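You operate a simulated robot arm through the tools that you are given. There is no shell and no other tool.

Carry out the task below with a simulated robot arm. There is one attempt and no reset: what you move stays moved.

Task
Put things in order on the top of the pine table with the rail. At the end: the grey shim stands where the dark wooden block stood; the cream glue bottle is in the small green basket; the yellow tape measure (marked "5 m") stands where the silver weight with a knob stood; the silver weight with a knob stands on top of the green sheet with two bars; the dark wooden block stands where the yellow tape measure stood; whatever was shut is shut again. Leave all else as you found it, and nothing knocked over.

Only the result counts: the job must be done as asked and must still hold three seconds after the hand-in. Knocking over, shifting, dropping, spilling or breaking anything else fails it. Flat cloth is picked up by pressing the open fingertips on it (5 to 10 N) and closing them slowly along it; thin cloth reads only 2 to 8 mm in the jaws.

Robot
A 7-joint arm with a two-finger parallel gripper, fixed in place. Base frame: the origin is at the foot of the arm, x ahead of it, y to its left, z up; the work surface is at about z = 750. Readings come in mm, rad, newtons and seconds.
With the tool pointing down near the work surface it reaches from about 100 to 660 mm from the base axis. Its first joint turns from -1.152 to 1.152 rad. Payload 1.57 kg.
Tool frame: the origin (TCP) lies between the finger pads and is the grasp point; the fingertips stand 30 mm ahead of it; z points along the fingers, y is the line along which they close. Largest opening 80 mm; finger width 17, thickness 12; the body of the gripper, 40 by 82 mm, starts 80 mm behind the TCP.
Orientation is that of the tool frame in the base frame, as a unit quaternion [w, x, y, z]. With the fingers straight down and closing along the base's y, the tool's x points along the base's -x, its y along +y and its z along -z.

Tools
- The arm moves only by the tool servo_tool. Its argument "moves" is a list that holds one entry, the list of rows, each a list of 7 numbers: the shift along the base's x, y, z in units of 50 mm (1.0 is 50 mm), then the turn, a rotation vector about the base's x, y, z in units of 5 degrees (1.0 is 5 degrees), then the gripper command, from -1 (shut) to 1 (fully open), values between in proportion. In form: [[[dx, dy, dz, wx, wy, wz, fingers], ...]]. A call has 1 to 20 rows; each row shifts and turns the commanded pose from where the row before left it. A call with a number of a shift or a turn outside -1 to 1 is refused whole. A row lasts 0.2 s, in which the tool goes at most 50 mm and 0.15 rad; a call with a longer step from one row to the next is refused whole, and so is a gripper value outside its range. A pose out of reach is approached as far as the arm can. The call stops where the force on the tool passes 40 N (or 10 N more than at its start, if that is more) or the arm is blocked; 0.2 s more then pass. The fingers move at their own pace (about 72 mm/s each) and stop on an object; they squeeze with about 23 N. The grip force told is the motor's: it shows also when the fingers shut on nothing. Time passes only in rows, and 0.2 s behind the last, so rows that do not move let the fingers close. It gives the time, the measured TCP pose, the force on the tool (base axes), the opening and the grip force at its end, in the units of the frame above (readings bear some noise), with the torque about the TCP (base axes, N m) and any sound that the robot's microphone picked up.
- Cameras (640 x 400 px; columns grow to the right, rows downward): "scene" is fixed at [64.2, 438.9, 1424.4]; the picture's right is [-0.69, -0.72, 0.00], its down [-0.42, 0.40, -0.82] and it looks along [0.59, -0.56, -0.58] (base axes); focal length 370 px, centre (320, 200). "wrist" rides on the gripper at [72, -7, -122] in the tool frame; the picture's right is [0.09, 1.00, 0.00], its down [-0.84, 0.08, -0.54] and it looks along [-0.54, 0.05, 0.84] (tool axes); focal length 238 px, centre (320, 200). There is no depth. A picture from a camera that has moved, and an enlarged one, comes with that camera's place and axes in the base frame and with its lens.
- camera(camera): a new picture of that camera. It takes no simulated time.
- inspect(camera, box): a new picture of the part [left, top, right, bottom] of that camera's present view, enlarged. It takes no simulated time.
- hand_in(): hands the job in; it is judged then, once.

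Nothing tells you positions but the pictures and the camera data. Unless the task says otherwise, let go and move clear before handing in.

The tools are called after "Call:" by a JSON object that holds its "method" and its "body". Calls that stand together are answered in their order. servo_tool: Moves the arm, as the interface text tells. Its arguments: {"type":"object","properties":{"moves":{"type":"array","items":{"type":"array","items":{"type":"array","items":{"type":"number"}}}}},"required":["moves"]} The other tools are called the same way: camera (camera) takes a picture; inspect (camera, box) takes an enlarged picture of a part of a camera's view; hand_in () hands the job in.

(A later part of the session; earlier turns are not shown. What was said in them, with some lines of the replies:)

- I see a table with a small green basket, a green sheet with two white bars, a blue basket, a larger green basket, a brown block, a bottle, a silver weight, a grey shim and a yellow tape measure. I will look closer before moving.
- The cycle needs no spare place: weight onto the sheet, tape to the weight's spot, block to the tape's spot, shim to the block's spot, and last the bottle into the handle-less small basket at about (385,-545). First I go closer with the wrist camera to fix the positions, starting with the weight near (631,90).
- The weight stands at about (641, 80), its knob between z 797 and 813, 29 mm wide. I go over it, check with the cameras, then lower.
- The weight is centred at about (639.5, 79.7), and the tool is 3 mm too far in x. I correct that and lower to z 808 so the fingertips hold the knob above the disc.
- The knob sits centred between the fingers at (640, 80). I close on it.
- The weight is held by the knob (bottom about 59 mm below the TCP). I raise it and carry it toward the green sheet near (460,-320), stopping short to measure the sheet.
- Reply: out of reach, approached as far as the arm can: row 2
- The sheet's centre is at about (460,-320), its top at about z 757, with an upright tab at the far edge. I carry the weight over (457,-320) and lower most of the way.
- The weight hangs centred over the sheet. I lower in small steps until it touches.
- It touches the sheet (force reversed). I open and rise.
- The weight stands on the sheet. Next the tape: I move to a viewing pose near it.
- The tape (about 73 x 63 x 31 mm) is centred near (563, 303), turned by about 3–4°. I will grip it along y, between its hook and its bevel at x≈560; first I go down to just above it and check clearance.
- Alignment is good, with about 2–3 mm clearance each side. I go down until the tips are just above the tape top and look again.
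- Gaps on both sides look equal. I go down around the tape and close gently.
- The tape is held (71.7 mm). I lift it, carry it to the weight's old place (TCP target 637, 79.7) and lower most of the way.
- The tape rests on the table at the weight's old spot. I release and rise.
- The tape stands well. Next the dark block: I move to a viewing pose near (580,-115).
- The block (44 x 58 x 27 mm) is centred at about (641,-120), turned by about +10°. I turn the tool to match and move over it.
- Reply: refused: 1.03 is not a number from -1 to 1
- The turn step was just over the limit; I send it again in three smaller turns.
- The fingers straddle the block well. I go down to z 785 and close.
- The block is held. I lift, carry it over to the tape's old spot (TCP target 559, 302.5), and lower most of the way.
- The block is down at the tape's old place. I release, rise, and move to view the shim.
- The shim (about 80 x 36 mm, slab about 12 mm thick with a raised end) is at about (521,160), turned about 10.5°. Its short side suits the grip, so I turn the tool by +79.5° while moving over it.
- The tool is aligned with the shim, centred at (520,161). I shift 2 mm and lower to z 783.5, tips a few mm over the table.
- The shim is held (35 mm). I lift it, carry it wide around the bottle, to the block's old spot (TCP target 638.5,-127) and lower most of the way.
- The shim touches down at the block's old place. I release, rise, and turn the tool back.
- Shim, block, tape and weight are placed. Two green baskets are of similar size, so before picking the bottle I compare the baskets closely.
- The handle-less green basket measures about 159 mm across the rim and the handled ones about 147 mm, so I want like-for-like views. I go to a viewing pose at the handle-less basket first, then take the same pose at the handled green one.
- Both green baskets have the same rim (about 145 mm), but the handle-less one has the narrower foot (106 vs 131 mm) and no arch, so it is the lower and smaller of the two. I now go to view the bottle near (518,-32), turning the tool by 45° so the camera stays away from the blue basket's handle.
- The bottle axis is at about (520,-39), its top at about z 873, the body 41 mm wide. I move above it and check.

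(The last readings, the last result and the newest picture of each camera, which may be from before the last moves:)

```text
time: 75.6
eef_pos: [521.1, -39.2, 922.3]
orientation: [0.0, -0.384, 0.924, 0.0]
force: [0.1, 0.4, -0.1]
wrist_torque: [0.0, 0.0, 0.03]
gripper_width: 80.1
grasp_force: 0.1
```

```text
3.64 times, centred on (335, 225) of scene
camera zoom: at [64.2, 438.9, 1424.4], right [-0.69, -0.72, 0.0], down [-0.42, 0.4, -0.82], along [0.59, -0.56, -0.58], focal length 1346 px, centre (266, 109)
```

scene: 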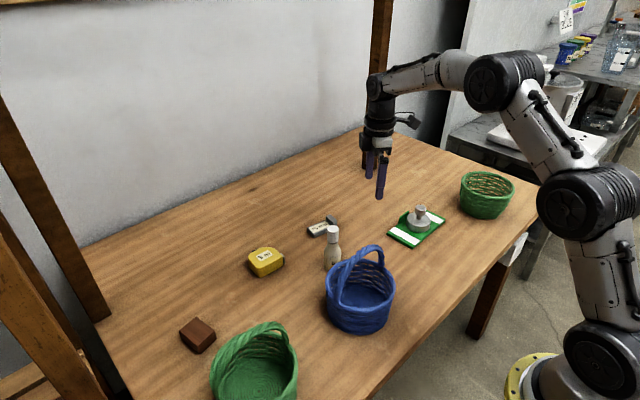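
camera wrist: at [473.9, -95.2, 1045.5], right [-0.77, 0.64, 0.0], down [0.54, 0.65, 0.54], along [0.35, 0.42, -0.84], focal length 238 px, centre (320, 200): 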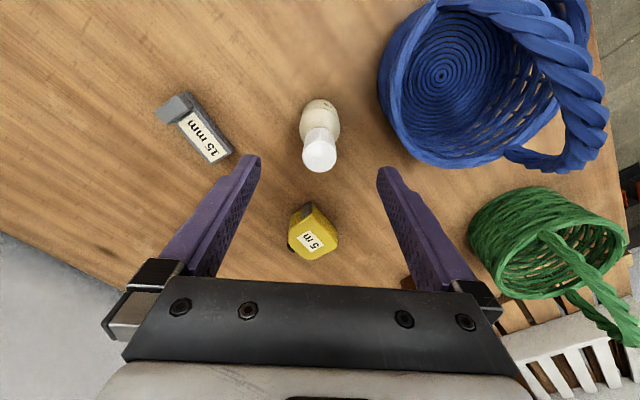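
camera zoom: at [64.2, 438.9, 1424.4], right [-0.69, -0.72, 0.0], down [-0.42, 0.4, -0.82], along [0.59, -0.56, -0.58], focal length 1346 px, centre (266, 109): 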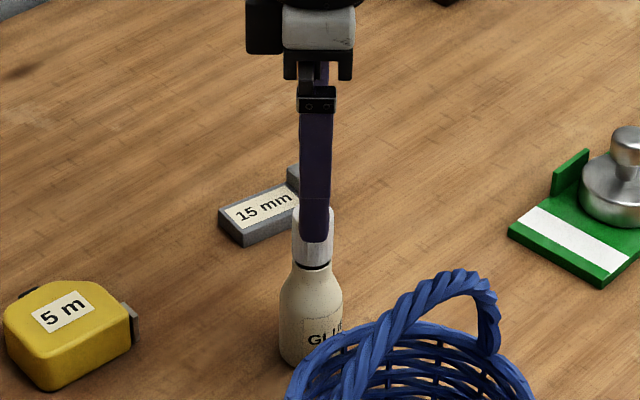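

The tool is centred over the bottle. I lower around it to z 803 (palm stays above the cap) and close.

Call:
{"method": "servo_tool", "body": {"moves": [[[0, -0.01, -0.4, 0, 0, 0, 1], [0, 0, -0.5, 0, 0, 0, 1], [0, 0, -0.5, 0, 0, 0, 1], [0, 0, -0.5, 0, 0, 0, 1], [0, 0, -0.35, 0, 0, 0, 1], [0, 0, -0.15, 0, 0, 0, 1], [0, 0, 0, 0, 0, 0, 1]]]}}

Call:
{"method": "inspect", "body": {"camera": "wrist", "box": [224, 100, 416, 240]}}

Call:
{"method": "inspect", "body": {"camera": "scene", "box": [270, 170, 400, 280]}}

```text
time: 77.2
eef_pos: [520.9, -39.7, 802.3]
orientation: [0.0, -0.383, 0.924, 0.0]
force: [0.2, 0.5, -0.5]
wrist_torque: [-0.01, 0.0, 0.02]
gripper_width: 80.1
grasp_force: 0.1
```

```text
2.86 times, centred on (320, 170) of wrist
camera zoom: at [474.0, -95.5, 925.3], right [-0.77, 0.64, 0.0], down [0.54, 0.65, 0.54], along [0.35, 0.42, -0.84], focal length 681 px, centre (320, 286)
```

zoom: 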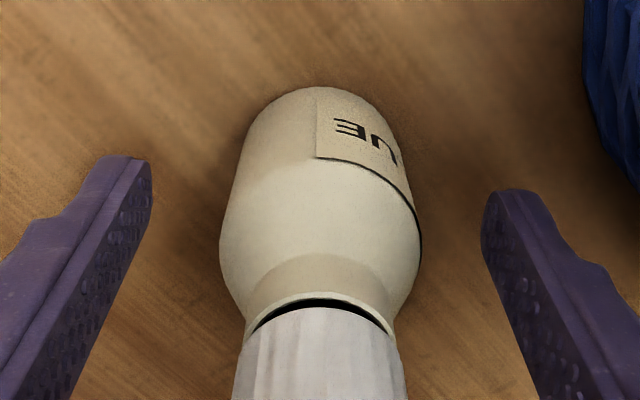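

```text
3.64 times, centred on (335, 225) of scene
camera zoom: at [64.2, 438.9, 1424.4], right [-0.69, -0.72, 0.0], down [-0.42, 0.4, -0.82], along [0.59, -0.56, -0.58], focal length 1346 px, centre (266, 109)
```

zoom: 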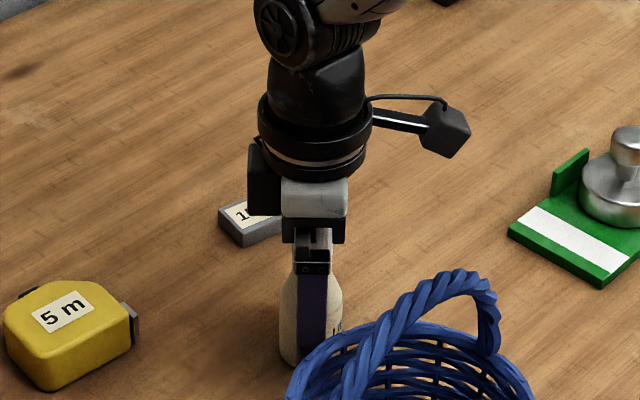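

Call:
{"method": "servo_tool", "body": {"moves": [[[0, 0, 0, 0, 0, 0, 0.5], [0, 0, 0, 0, 0, 0, 0.2], [0, 0, 0, 0, 0, 0, 0.1], [0, 0, 0, 0, 0, 0, 0], [0, 0, 0, 0, 0, 0, -0.2], [0, 0, 0, 0, 0, 0, -1], [0, 0, 0, 0, 0, 0, -1], [0, 0, 0.1, 0, 0, 0, -1], [0, 0, 0.4, 0, 0, 0, -1], [0, 0, 0, 0, 0, 0, -1]]]}}

Call:
{"method": "camera", "body": {"camera": "wrist"}}

Call:
{"method": "inspect", "body": {"camera": "scene", "box": [270, 170, 400, 280]}}

```text
time: 79.4
eef_pos: [521.2, -40.2, 827.9]
orientation: [0.0, -0.383, 0.924, 0.0]
force: [0.4, 0.6, -1.5]
wrist_torque: [0.03, 0.01, -0.01]
gripper_width: 40.4
grasp_force: 22.7
```

```text
taken
camera wrist: at [474.6, -95.6, 951.0], right [-0.77, 0.64, 0.0], down [0.54, 0.65, 0.54], along [0.35, 0.42, -0.84], focal length 238 px, centre (320, 200)
```

wrist: 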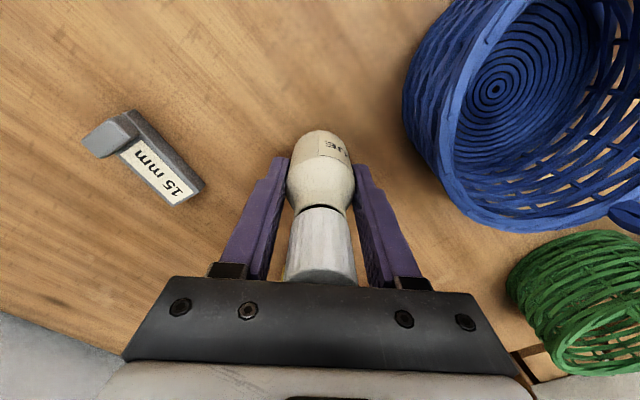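

```text
3.64 times, centred on (335, 225) of scene
camera zoom: at [64.2, 438.9, 1424.4], right [-0.69, -0.72, 0.0], down [-0.42, 0.4, -0.82], along [0.59, -0.56, -0.58], focal length 1346 px, centre (266, 109)
```

zoom: 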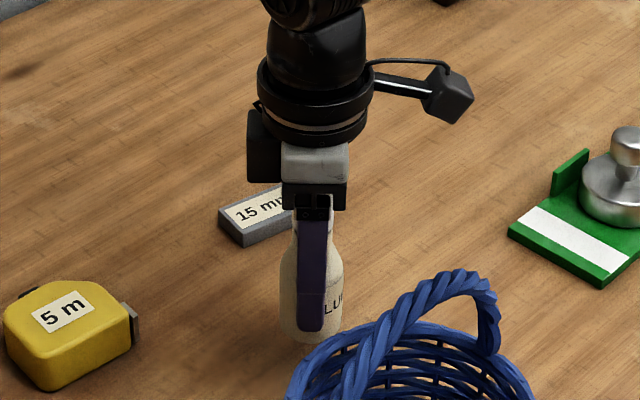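

The bottle is held. I lift it clear and carry it over to the handle-less green basket at about (380,-541), keeping its bottom well above the rim.

Call:
{"method": "servo_tool", "body": {"moves": [[[0, 0, 0.5, 0, 0, 0, -1], [0, 0, 0.75, 0, 0, 0, -1], [0, 0, 0.7, 0, 0, 0, -1], [-0.12, -0.4, 0.1, 0, 0, 0, -1], [-0.24, -0.83, 0, 0, 0, 0, -1], [-0.24, -0.83, 0, 0, 0, 0, -1], [-0.24, -0.83, 0, 0, 0, 0, -1], [-0.24, -0.83, 0, 0, 0, 0, -1], [-0.24, -0.83, 0, 0, 0, 0, -1], [-0.24, -0.83, 0, 0, 0, 0, -1], [-0.24, -0.83, 0, 0, 0, 0, -1], [-0.24, -0.83, 0, 0, 0, 0, -1], [-0.24, -0.83, 0, 0, 0, 0, -1], [-0.24, -0.83, 0, 0, 0, 0, -1], [-0.24, -0.83, 0, 0, 0, 0, -1], [-0.12, -0.33, 0, 0, 0, 0, -1], [0, 0, 0, 0, 0, 0, -1], [0, 0, 0, 0, 0, 0, -1]]]}}

Call:
{"method": "camera", "body": {"camera": "wrist"}}

Call:
{"method": "camera", "body": {"camera": "scene"}}

```text
time: 83.2
eef_pos: [375.9, -531.5, 930.1]
orientation: [0.0, -0.384, 0.923, 0.001]
force: [0.0, 0.5, -1.5]
wrist_torque: [-0.01, 0.0, -0.02]
gripper_width: 40.2
grasp_force: 23.0
```

```text
taken
camera wrist: at [328.7, -587.5, 1053.3], right [-0.77, 0.64, 0.0], down [0.54, 0.65, 0.54], along [0.35, 0.42, -0.84], focal length 238 px, centre (320, 200)
```

wrist: 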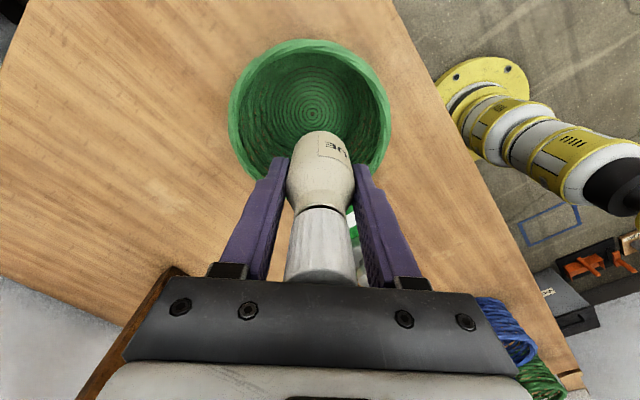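

```text
taken
```

scene: 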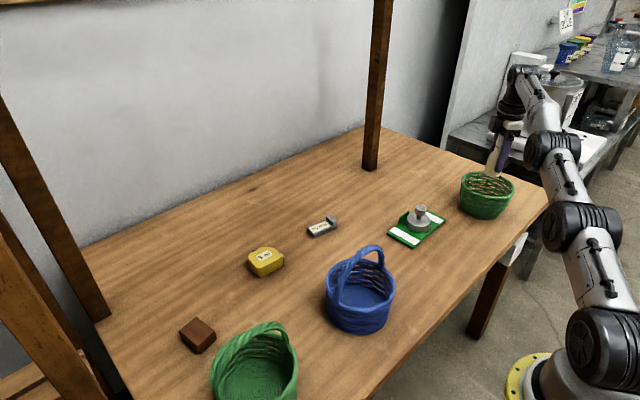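

The arm reaches here with the tool straight down, and the bottle hangs almost over the basket's centre (379,-540). I shift a few mm and lower most of the way in.

Call:
{"method": "servo_tool", "body": {"moves": [[[0.04, -0.09, 0, 0, 0, 0, -1], [0, 0, -0.3, 0, 0, 0, -1], [0, 0, -0.5, 0, 0, 0, -1], [0, 0, -0.5, 0, 0, 0, -1], [0, 0, 0, 0, 0, 0, -1], [0, 0, 0, 0, 0, 0, -1]]]}}

Call:
{"method": "camera", "body": {"camera": "wrist"}}

Call:
{"method": "inspect", "body": {"camera": "scene", "box": [440, 140, 550, 230]}}

```text
time: 84.6
eef_pos: [375.6, -530.6, 865.3]
orientation: [0.0, -0.383, 0.924, 0.0]
force: [-0.6, -0.3, -1.3]
wrist_torque: [0.0, 0.0, 0.01]
gripper_width: 40.2
grasp_force: 23.1
out of reach, approached as far as the arm can: row 1
```

```text
taken
camera wrist: at [329.2, -587.1, 988.3], right [-0.77, 0.64, 0.0], down [0.54, 0.65, 0.54], along [0.35, 0.42, -0.84], focal length 238 px, centre (320, 200)
```

wrist: 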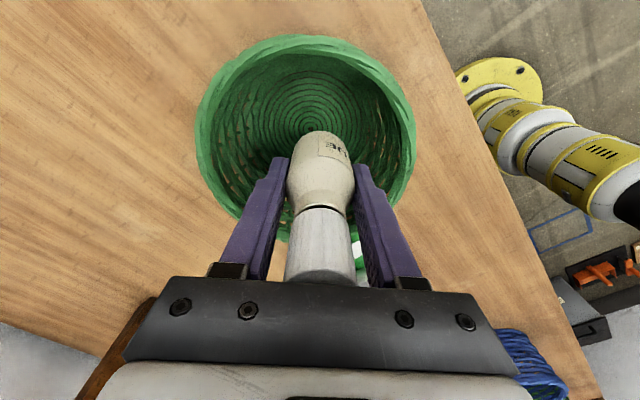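

```text
4.44 times, centred on (495, 185) of scene
camera zoom: at [64.2, 438.9, 1424.4], right [-0.69, -0.72, 0.0], down [-0.42, 0.4, -0.82], along [0.59, -0.56, -0.58], focal length 1646 px, centre (-458, 267)
```

zoom: 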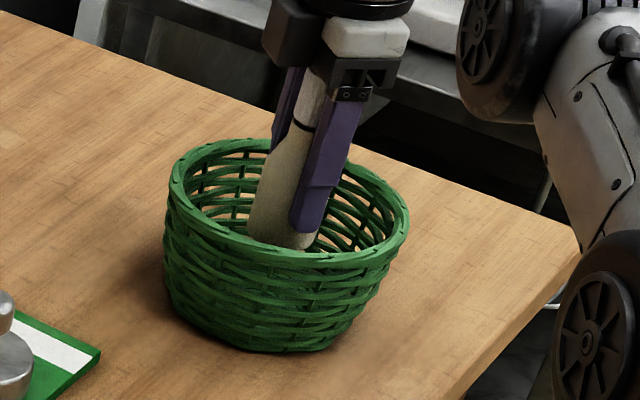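

Call:
{"method": "servo_tool", "body": {"moves": [[[0.05, -0.12, -0.1, 0, 0, 0, -1], [0, 0, -0.4, 0, 0, 0, -1], [0, 0, -0.3, 0, 0, 0, -1], [0, 0, 0, 0, 0, 0, -1]]]}}

Call:
{"method": "camera", "body": {"camera": "wrist"}}

Call:
{"method": "inspect", "body": {"camera": "scene", "box": [440, 140, 550, 230]}}

```text
time: 85.6
eef_pos: [378.9, -537.0, 825.2]
orientation: [0.0, -0.384, 0.924, 0.0]
force: [-1.1, 0.2, -0.5]
wrist_torque: [-0.01, 0.02, -0.01]
gripper_width: 40.1
grasp_force: 22.7
```

```text
taken
camera wrist: at [331.7, -593.2, 948.0], right [-0.77, 0.64, 0.0], down [0.54, 0.65, 0.54], along [0.35, 0.42, -0.84], focal length 238 px, centre (320, 200)
```

wrist: 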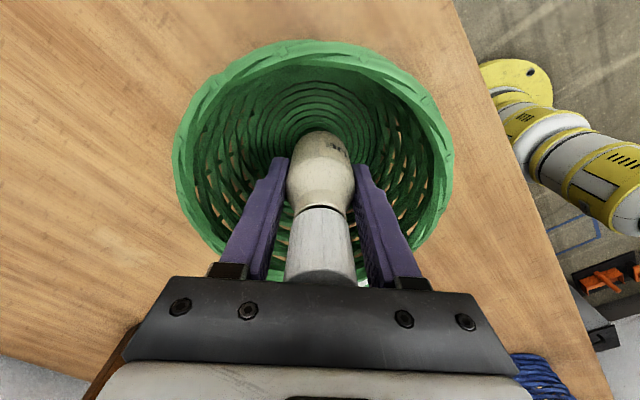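

```text
4.44 times, centred on (495, 185) of scene
camera zoom: at [64.2, 438.9, 1424.4], right [-0.69, -0.72, 0.0], down [-0.42, 0.4, -0.82], along [0.59, -0.56, -0.58], focal length 1646 px, centre (-458, 267)
```

zoom: 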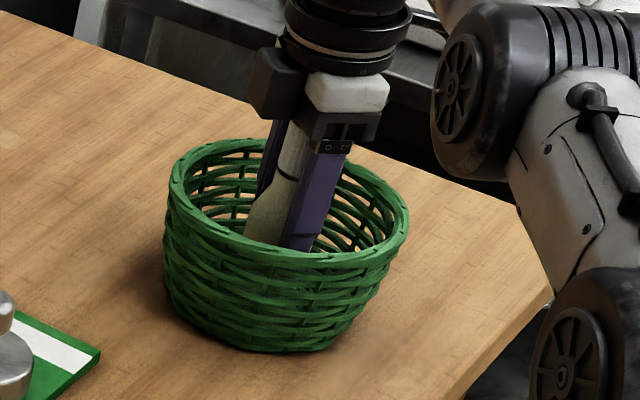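

The bottle is well inside the basket. I lower in small steps to the floor of the basket.

Call:
{"method": "servo_tool", "body": {"moves": [[[0, 0, -0.1, 0, 0, 0, -1], [0, 0, -0.08, 0, 0, 0, -1], [0, 0, -0.04, 0, 0, 0, -1], [0, 0, 0, 0, 0, 0, -1]]]}}

```text
time: 86.6
eef_pos: [376.3, -536.4, 813.8]
orientation: [0.001, -0.383, 0.924, 0.0]
force: [-1.1, 0.2, -0.6]
wrist_torque: [-0.04, 0.0, -0.01]
gripper_width: 40.1
grasp_force: 22.9
```

Call:
{"method": "servo_tool", "body": {"moves": [[[0, 0, -0.04, 0, 0, 0, -1], [0, 0, -0.03, 0, 0, 0, -1], [0, 0, 0, 0, 0, 0, -1]]]}}

```text
time: 87.4
eef_pos: [378.4, -536.6, 810.6]
orientation: [0.0, -0.384, 0.923, 0.0]
force: [-0.5, -0.5, -0.8]
wrist_torque: [0.0, 0.01, -0.03]
gripper_width: 40.3
grasp_force: 23.1
```

Call:
{"method": "servo_tool", "body": {"moves": [[[0, 0, -0.03, 0, 0, 0, -1], [0, 0, -0.03, 0, 0, 0, -1], [0, 0, 0, 0, 0, 0, -1]]]}}

```text
time: 88.2
eef_pos: [378.0, -537.1, 808.3]
orientation: [0.001, -0.384, 0.923, -0.001]
force: [-1.4, 2.0, 5.9]
wrist_torque: [0.15, 0.07, -0.02]
gripper_width: 40.3
grasp_force: 22.6
```

It rests on the basket floor. I open partway (to keep clear of the wicker) and rise straight up.

Call:
{"method": "servo_tool", "body": {"moves": [[[0, 0, 0.02, 0, 0, 0, 0.1], [0, 0, 0, 0, 0, 0, 0.25], [0, 0, 0, 0, 0, 0, 0.4], [0, 0, 0, 0, 0, 0, 0.4], [0, 0, 0.15, 0, 0, 0, 0.4], [0, 0, 0.3, 0, 0, 0, 0.4], [0, 0, 0.4, 0, 0, 0, 0.4], [0, 0, 0.5, 0, 0, 0, 0.4], [-0.05, 0.1, 0.5, 0, 0, 0, 0.4], [-0.1, 0.15, 0.5, 0, 0, 0, 0.4], [-0.2, 0.3, 0.5, 0, 0, 0, 0.4], [0, 0, 0, 0, 0, 0, 0.4]]]}}

Call:
{"method": "camera", "body": {"camera": "wrist"}}

Call:
{"method": "inspect", "body": {"camera": "scene", "box": [440, 140, 550, 230]}}

```text
time: 90.8
eef_pos: [359.1, -508.4, 951.0]
orientation: [-0.001, -0.384, 0.923, 0.0]
force: [-0.1, -0.5, -0.3]
wrist_torque: [0.05, 0.01, 0.04]
gripper_width: 56.0
grasp_force: 0.1
```

```text
taken
camera wrist: at [313.4, -565.0, 1074.6], right [-0.77, 0.64, 0.0], down [0.54, 0.65, 0.54], along [0.35, 0.42, -0.84], focal length 238 px, centre (320, 200)
```

wrist: 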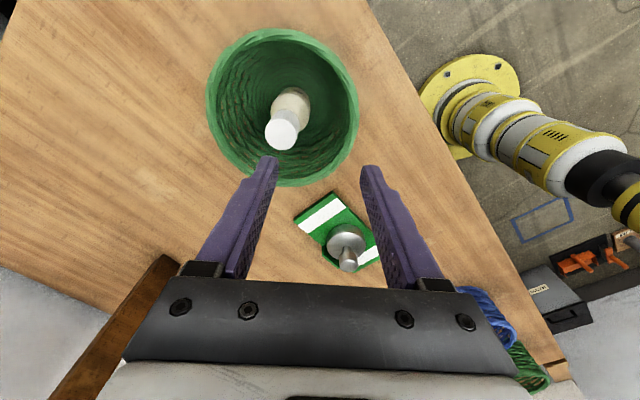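

```text
4.44 times, centred on (495, 185) of scene
camera zoom: at [64.2, 438.9, 1424.4], right [-0.69, -0.72, 0.0], down [-0.42, 0.4, -0.82], along [0.59, -0.56, -0.58], focal length 1646 px, centre (-458, 267)
```

zoom: 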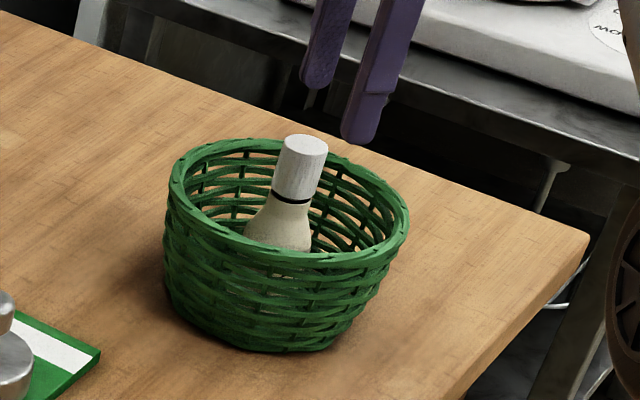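

The bottle stands in the basket. I move the arm clear toward its starting pose and check the whole table.

Call:
{"method": "servo_tool", "body": {"moves": [[[0.1, 0.5, 0.3, 0, 0, -0.75, 1], [0.15, 0.7, 0.3, 0, 0, -0.75, 1], [0.15, 0.7, 0.3, 0, 0, -0.75, 1], [0.15, 0.7, 0.3, 0, 0, -0.75, 1], [0.15, 0.7, 0.3, 0, 0, -0.75, 1], [0.15, 0.7, 0.3, 0, 0, -0.75, 1], [0.15, 0.7, 0.3, 0, 0, -0.75, 1], [0.15, 0.7, 0.2, 0, 0, -0.75, 1], [0.15, 0.7, 0.2, 0, 0, -0.75, 1], [0.15, 0.7, 0.2, 0, 0, -0.75, 1], [0.15, 0.7, 0.1, 0, 0, -0.75, 1], [0.1, 0.6, 0, 0, 0, -0.75, 1], [0, 0, 0, 0, 0, 0, 1], [0, 0, 0, 0, 0, 0, 1]]]}}

Call:
{"method": "camera", "body": {"camera": "scene"}}

Call:
{"method": "camera", "body": {"camera": "wrist"}}

```text
time: 93.8
eef_pos: [445.6, -102.7, 1091.6]
orientation: [0.0, 0.0, 1.0, 0.0]
force: [0.1, -0.8, 0.3]
wrist_torque: [-0.01, -0.01, -0.01]
gripper_width: 80.2
grasp_force: 0.0
```

```text
taken
```

scene: 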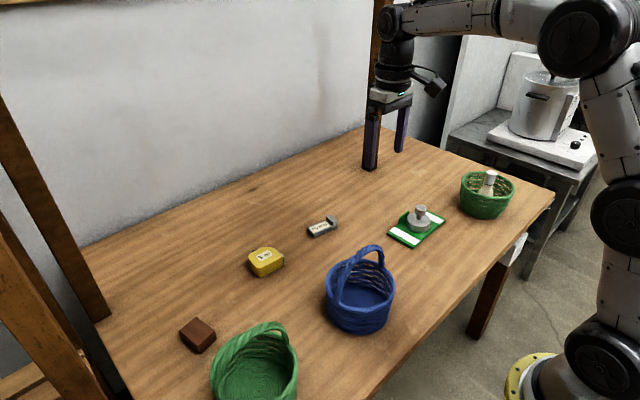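

```text
taken
camera wrist: at [373.0, -110.5, 1214.0], right [-0.09, 1.0, 0.0], down [0.84, 0.08, 0.54], along [0.54, 0.05, -0.84], focal length 238 px, centre (320, 200)
```

wrist: 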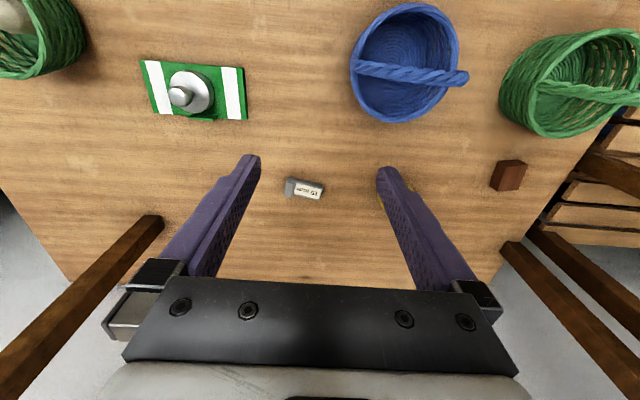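

Everything stands as asked: the weight on the sheet, the tape at the weight's old place, the block at the tape's, the shim at the block's, and the bottle upright in the handle-less green basket. Nothing else has moved, so I hand in; taking the handle-less basket as the "small" one is my judgement, since both green baskets have the same rim size.

Call:
{"method": "hand_in", "body": {}}

```text
The job is handed in.
```

I finished the rearrangement and handed it in, but which basket was meant by "the small green basket" was a judgement call. The hand-in gave no verdict.

- **Weight:** the silver weight with the knob stands on the green sheet, near its centre.
- **Tape measure:** the yellow tape stands where the weight stood.
- **Block:** the dark wooden block stands where the tape stood.
- **Shim:** the grey shim stands where the block stood.
- **Bottle:** the cream glue bottle stands upright in the green basket without a handle.

**Basket choice:** there are two green baskets, one with an arched handle and one without, and both have rims about 145 mm across. I took the one without a handle as the small one, because its foot is narrower and it is lower overall. If the handled basket was meant, the bottle is in the wrong place.

In the last pictures nothing had been knocked over, and the blue basket and both green baskets were where I found them. I saw nothing on the table that had been shut, so nothing needed closing again.
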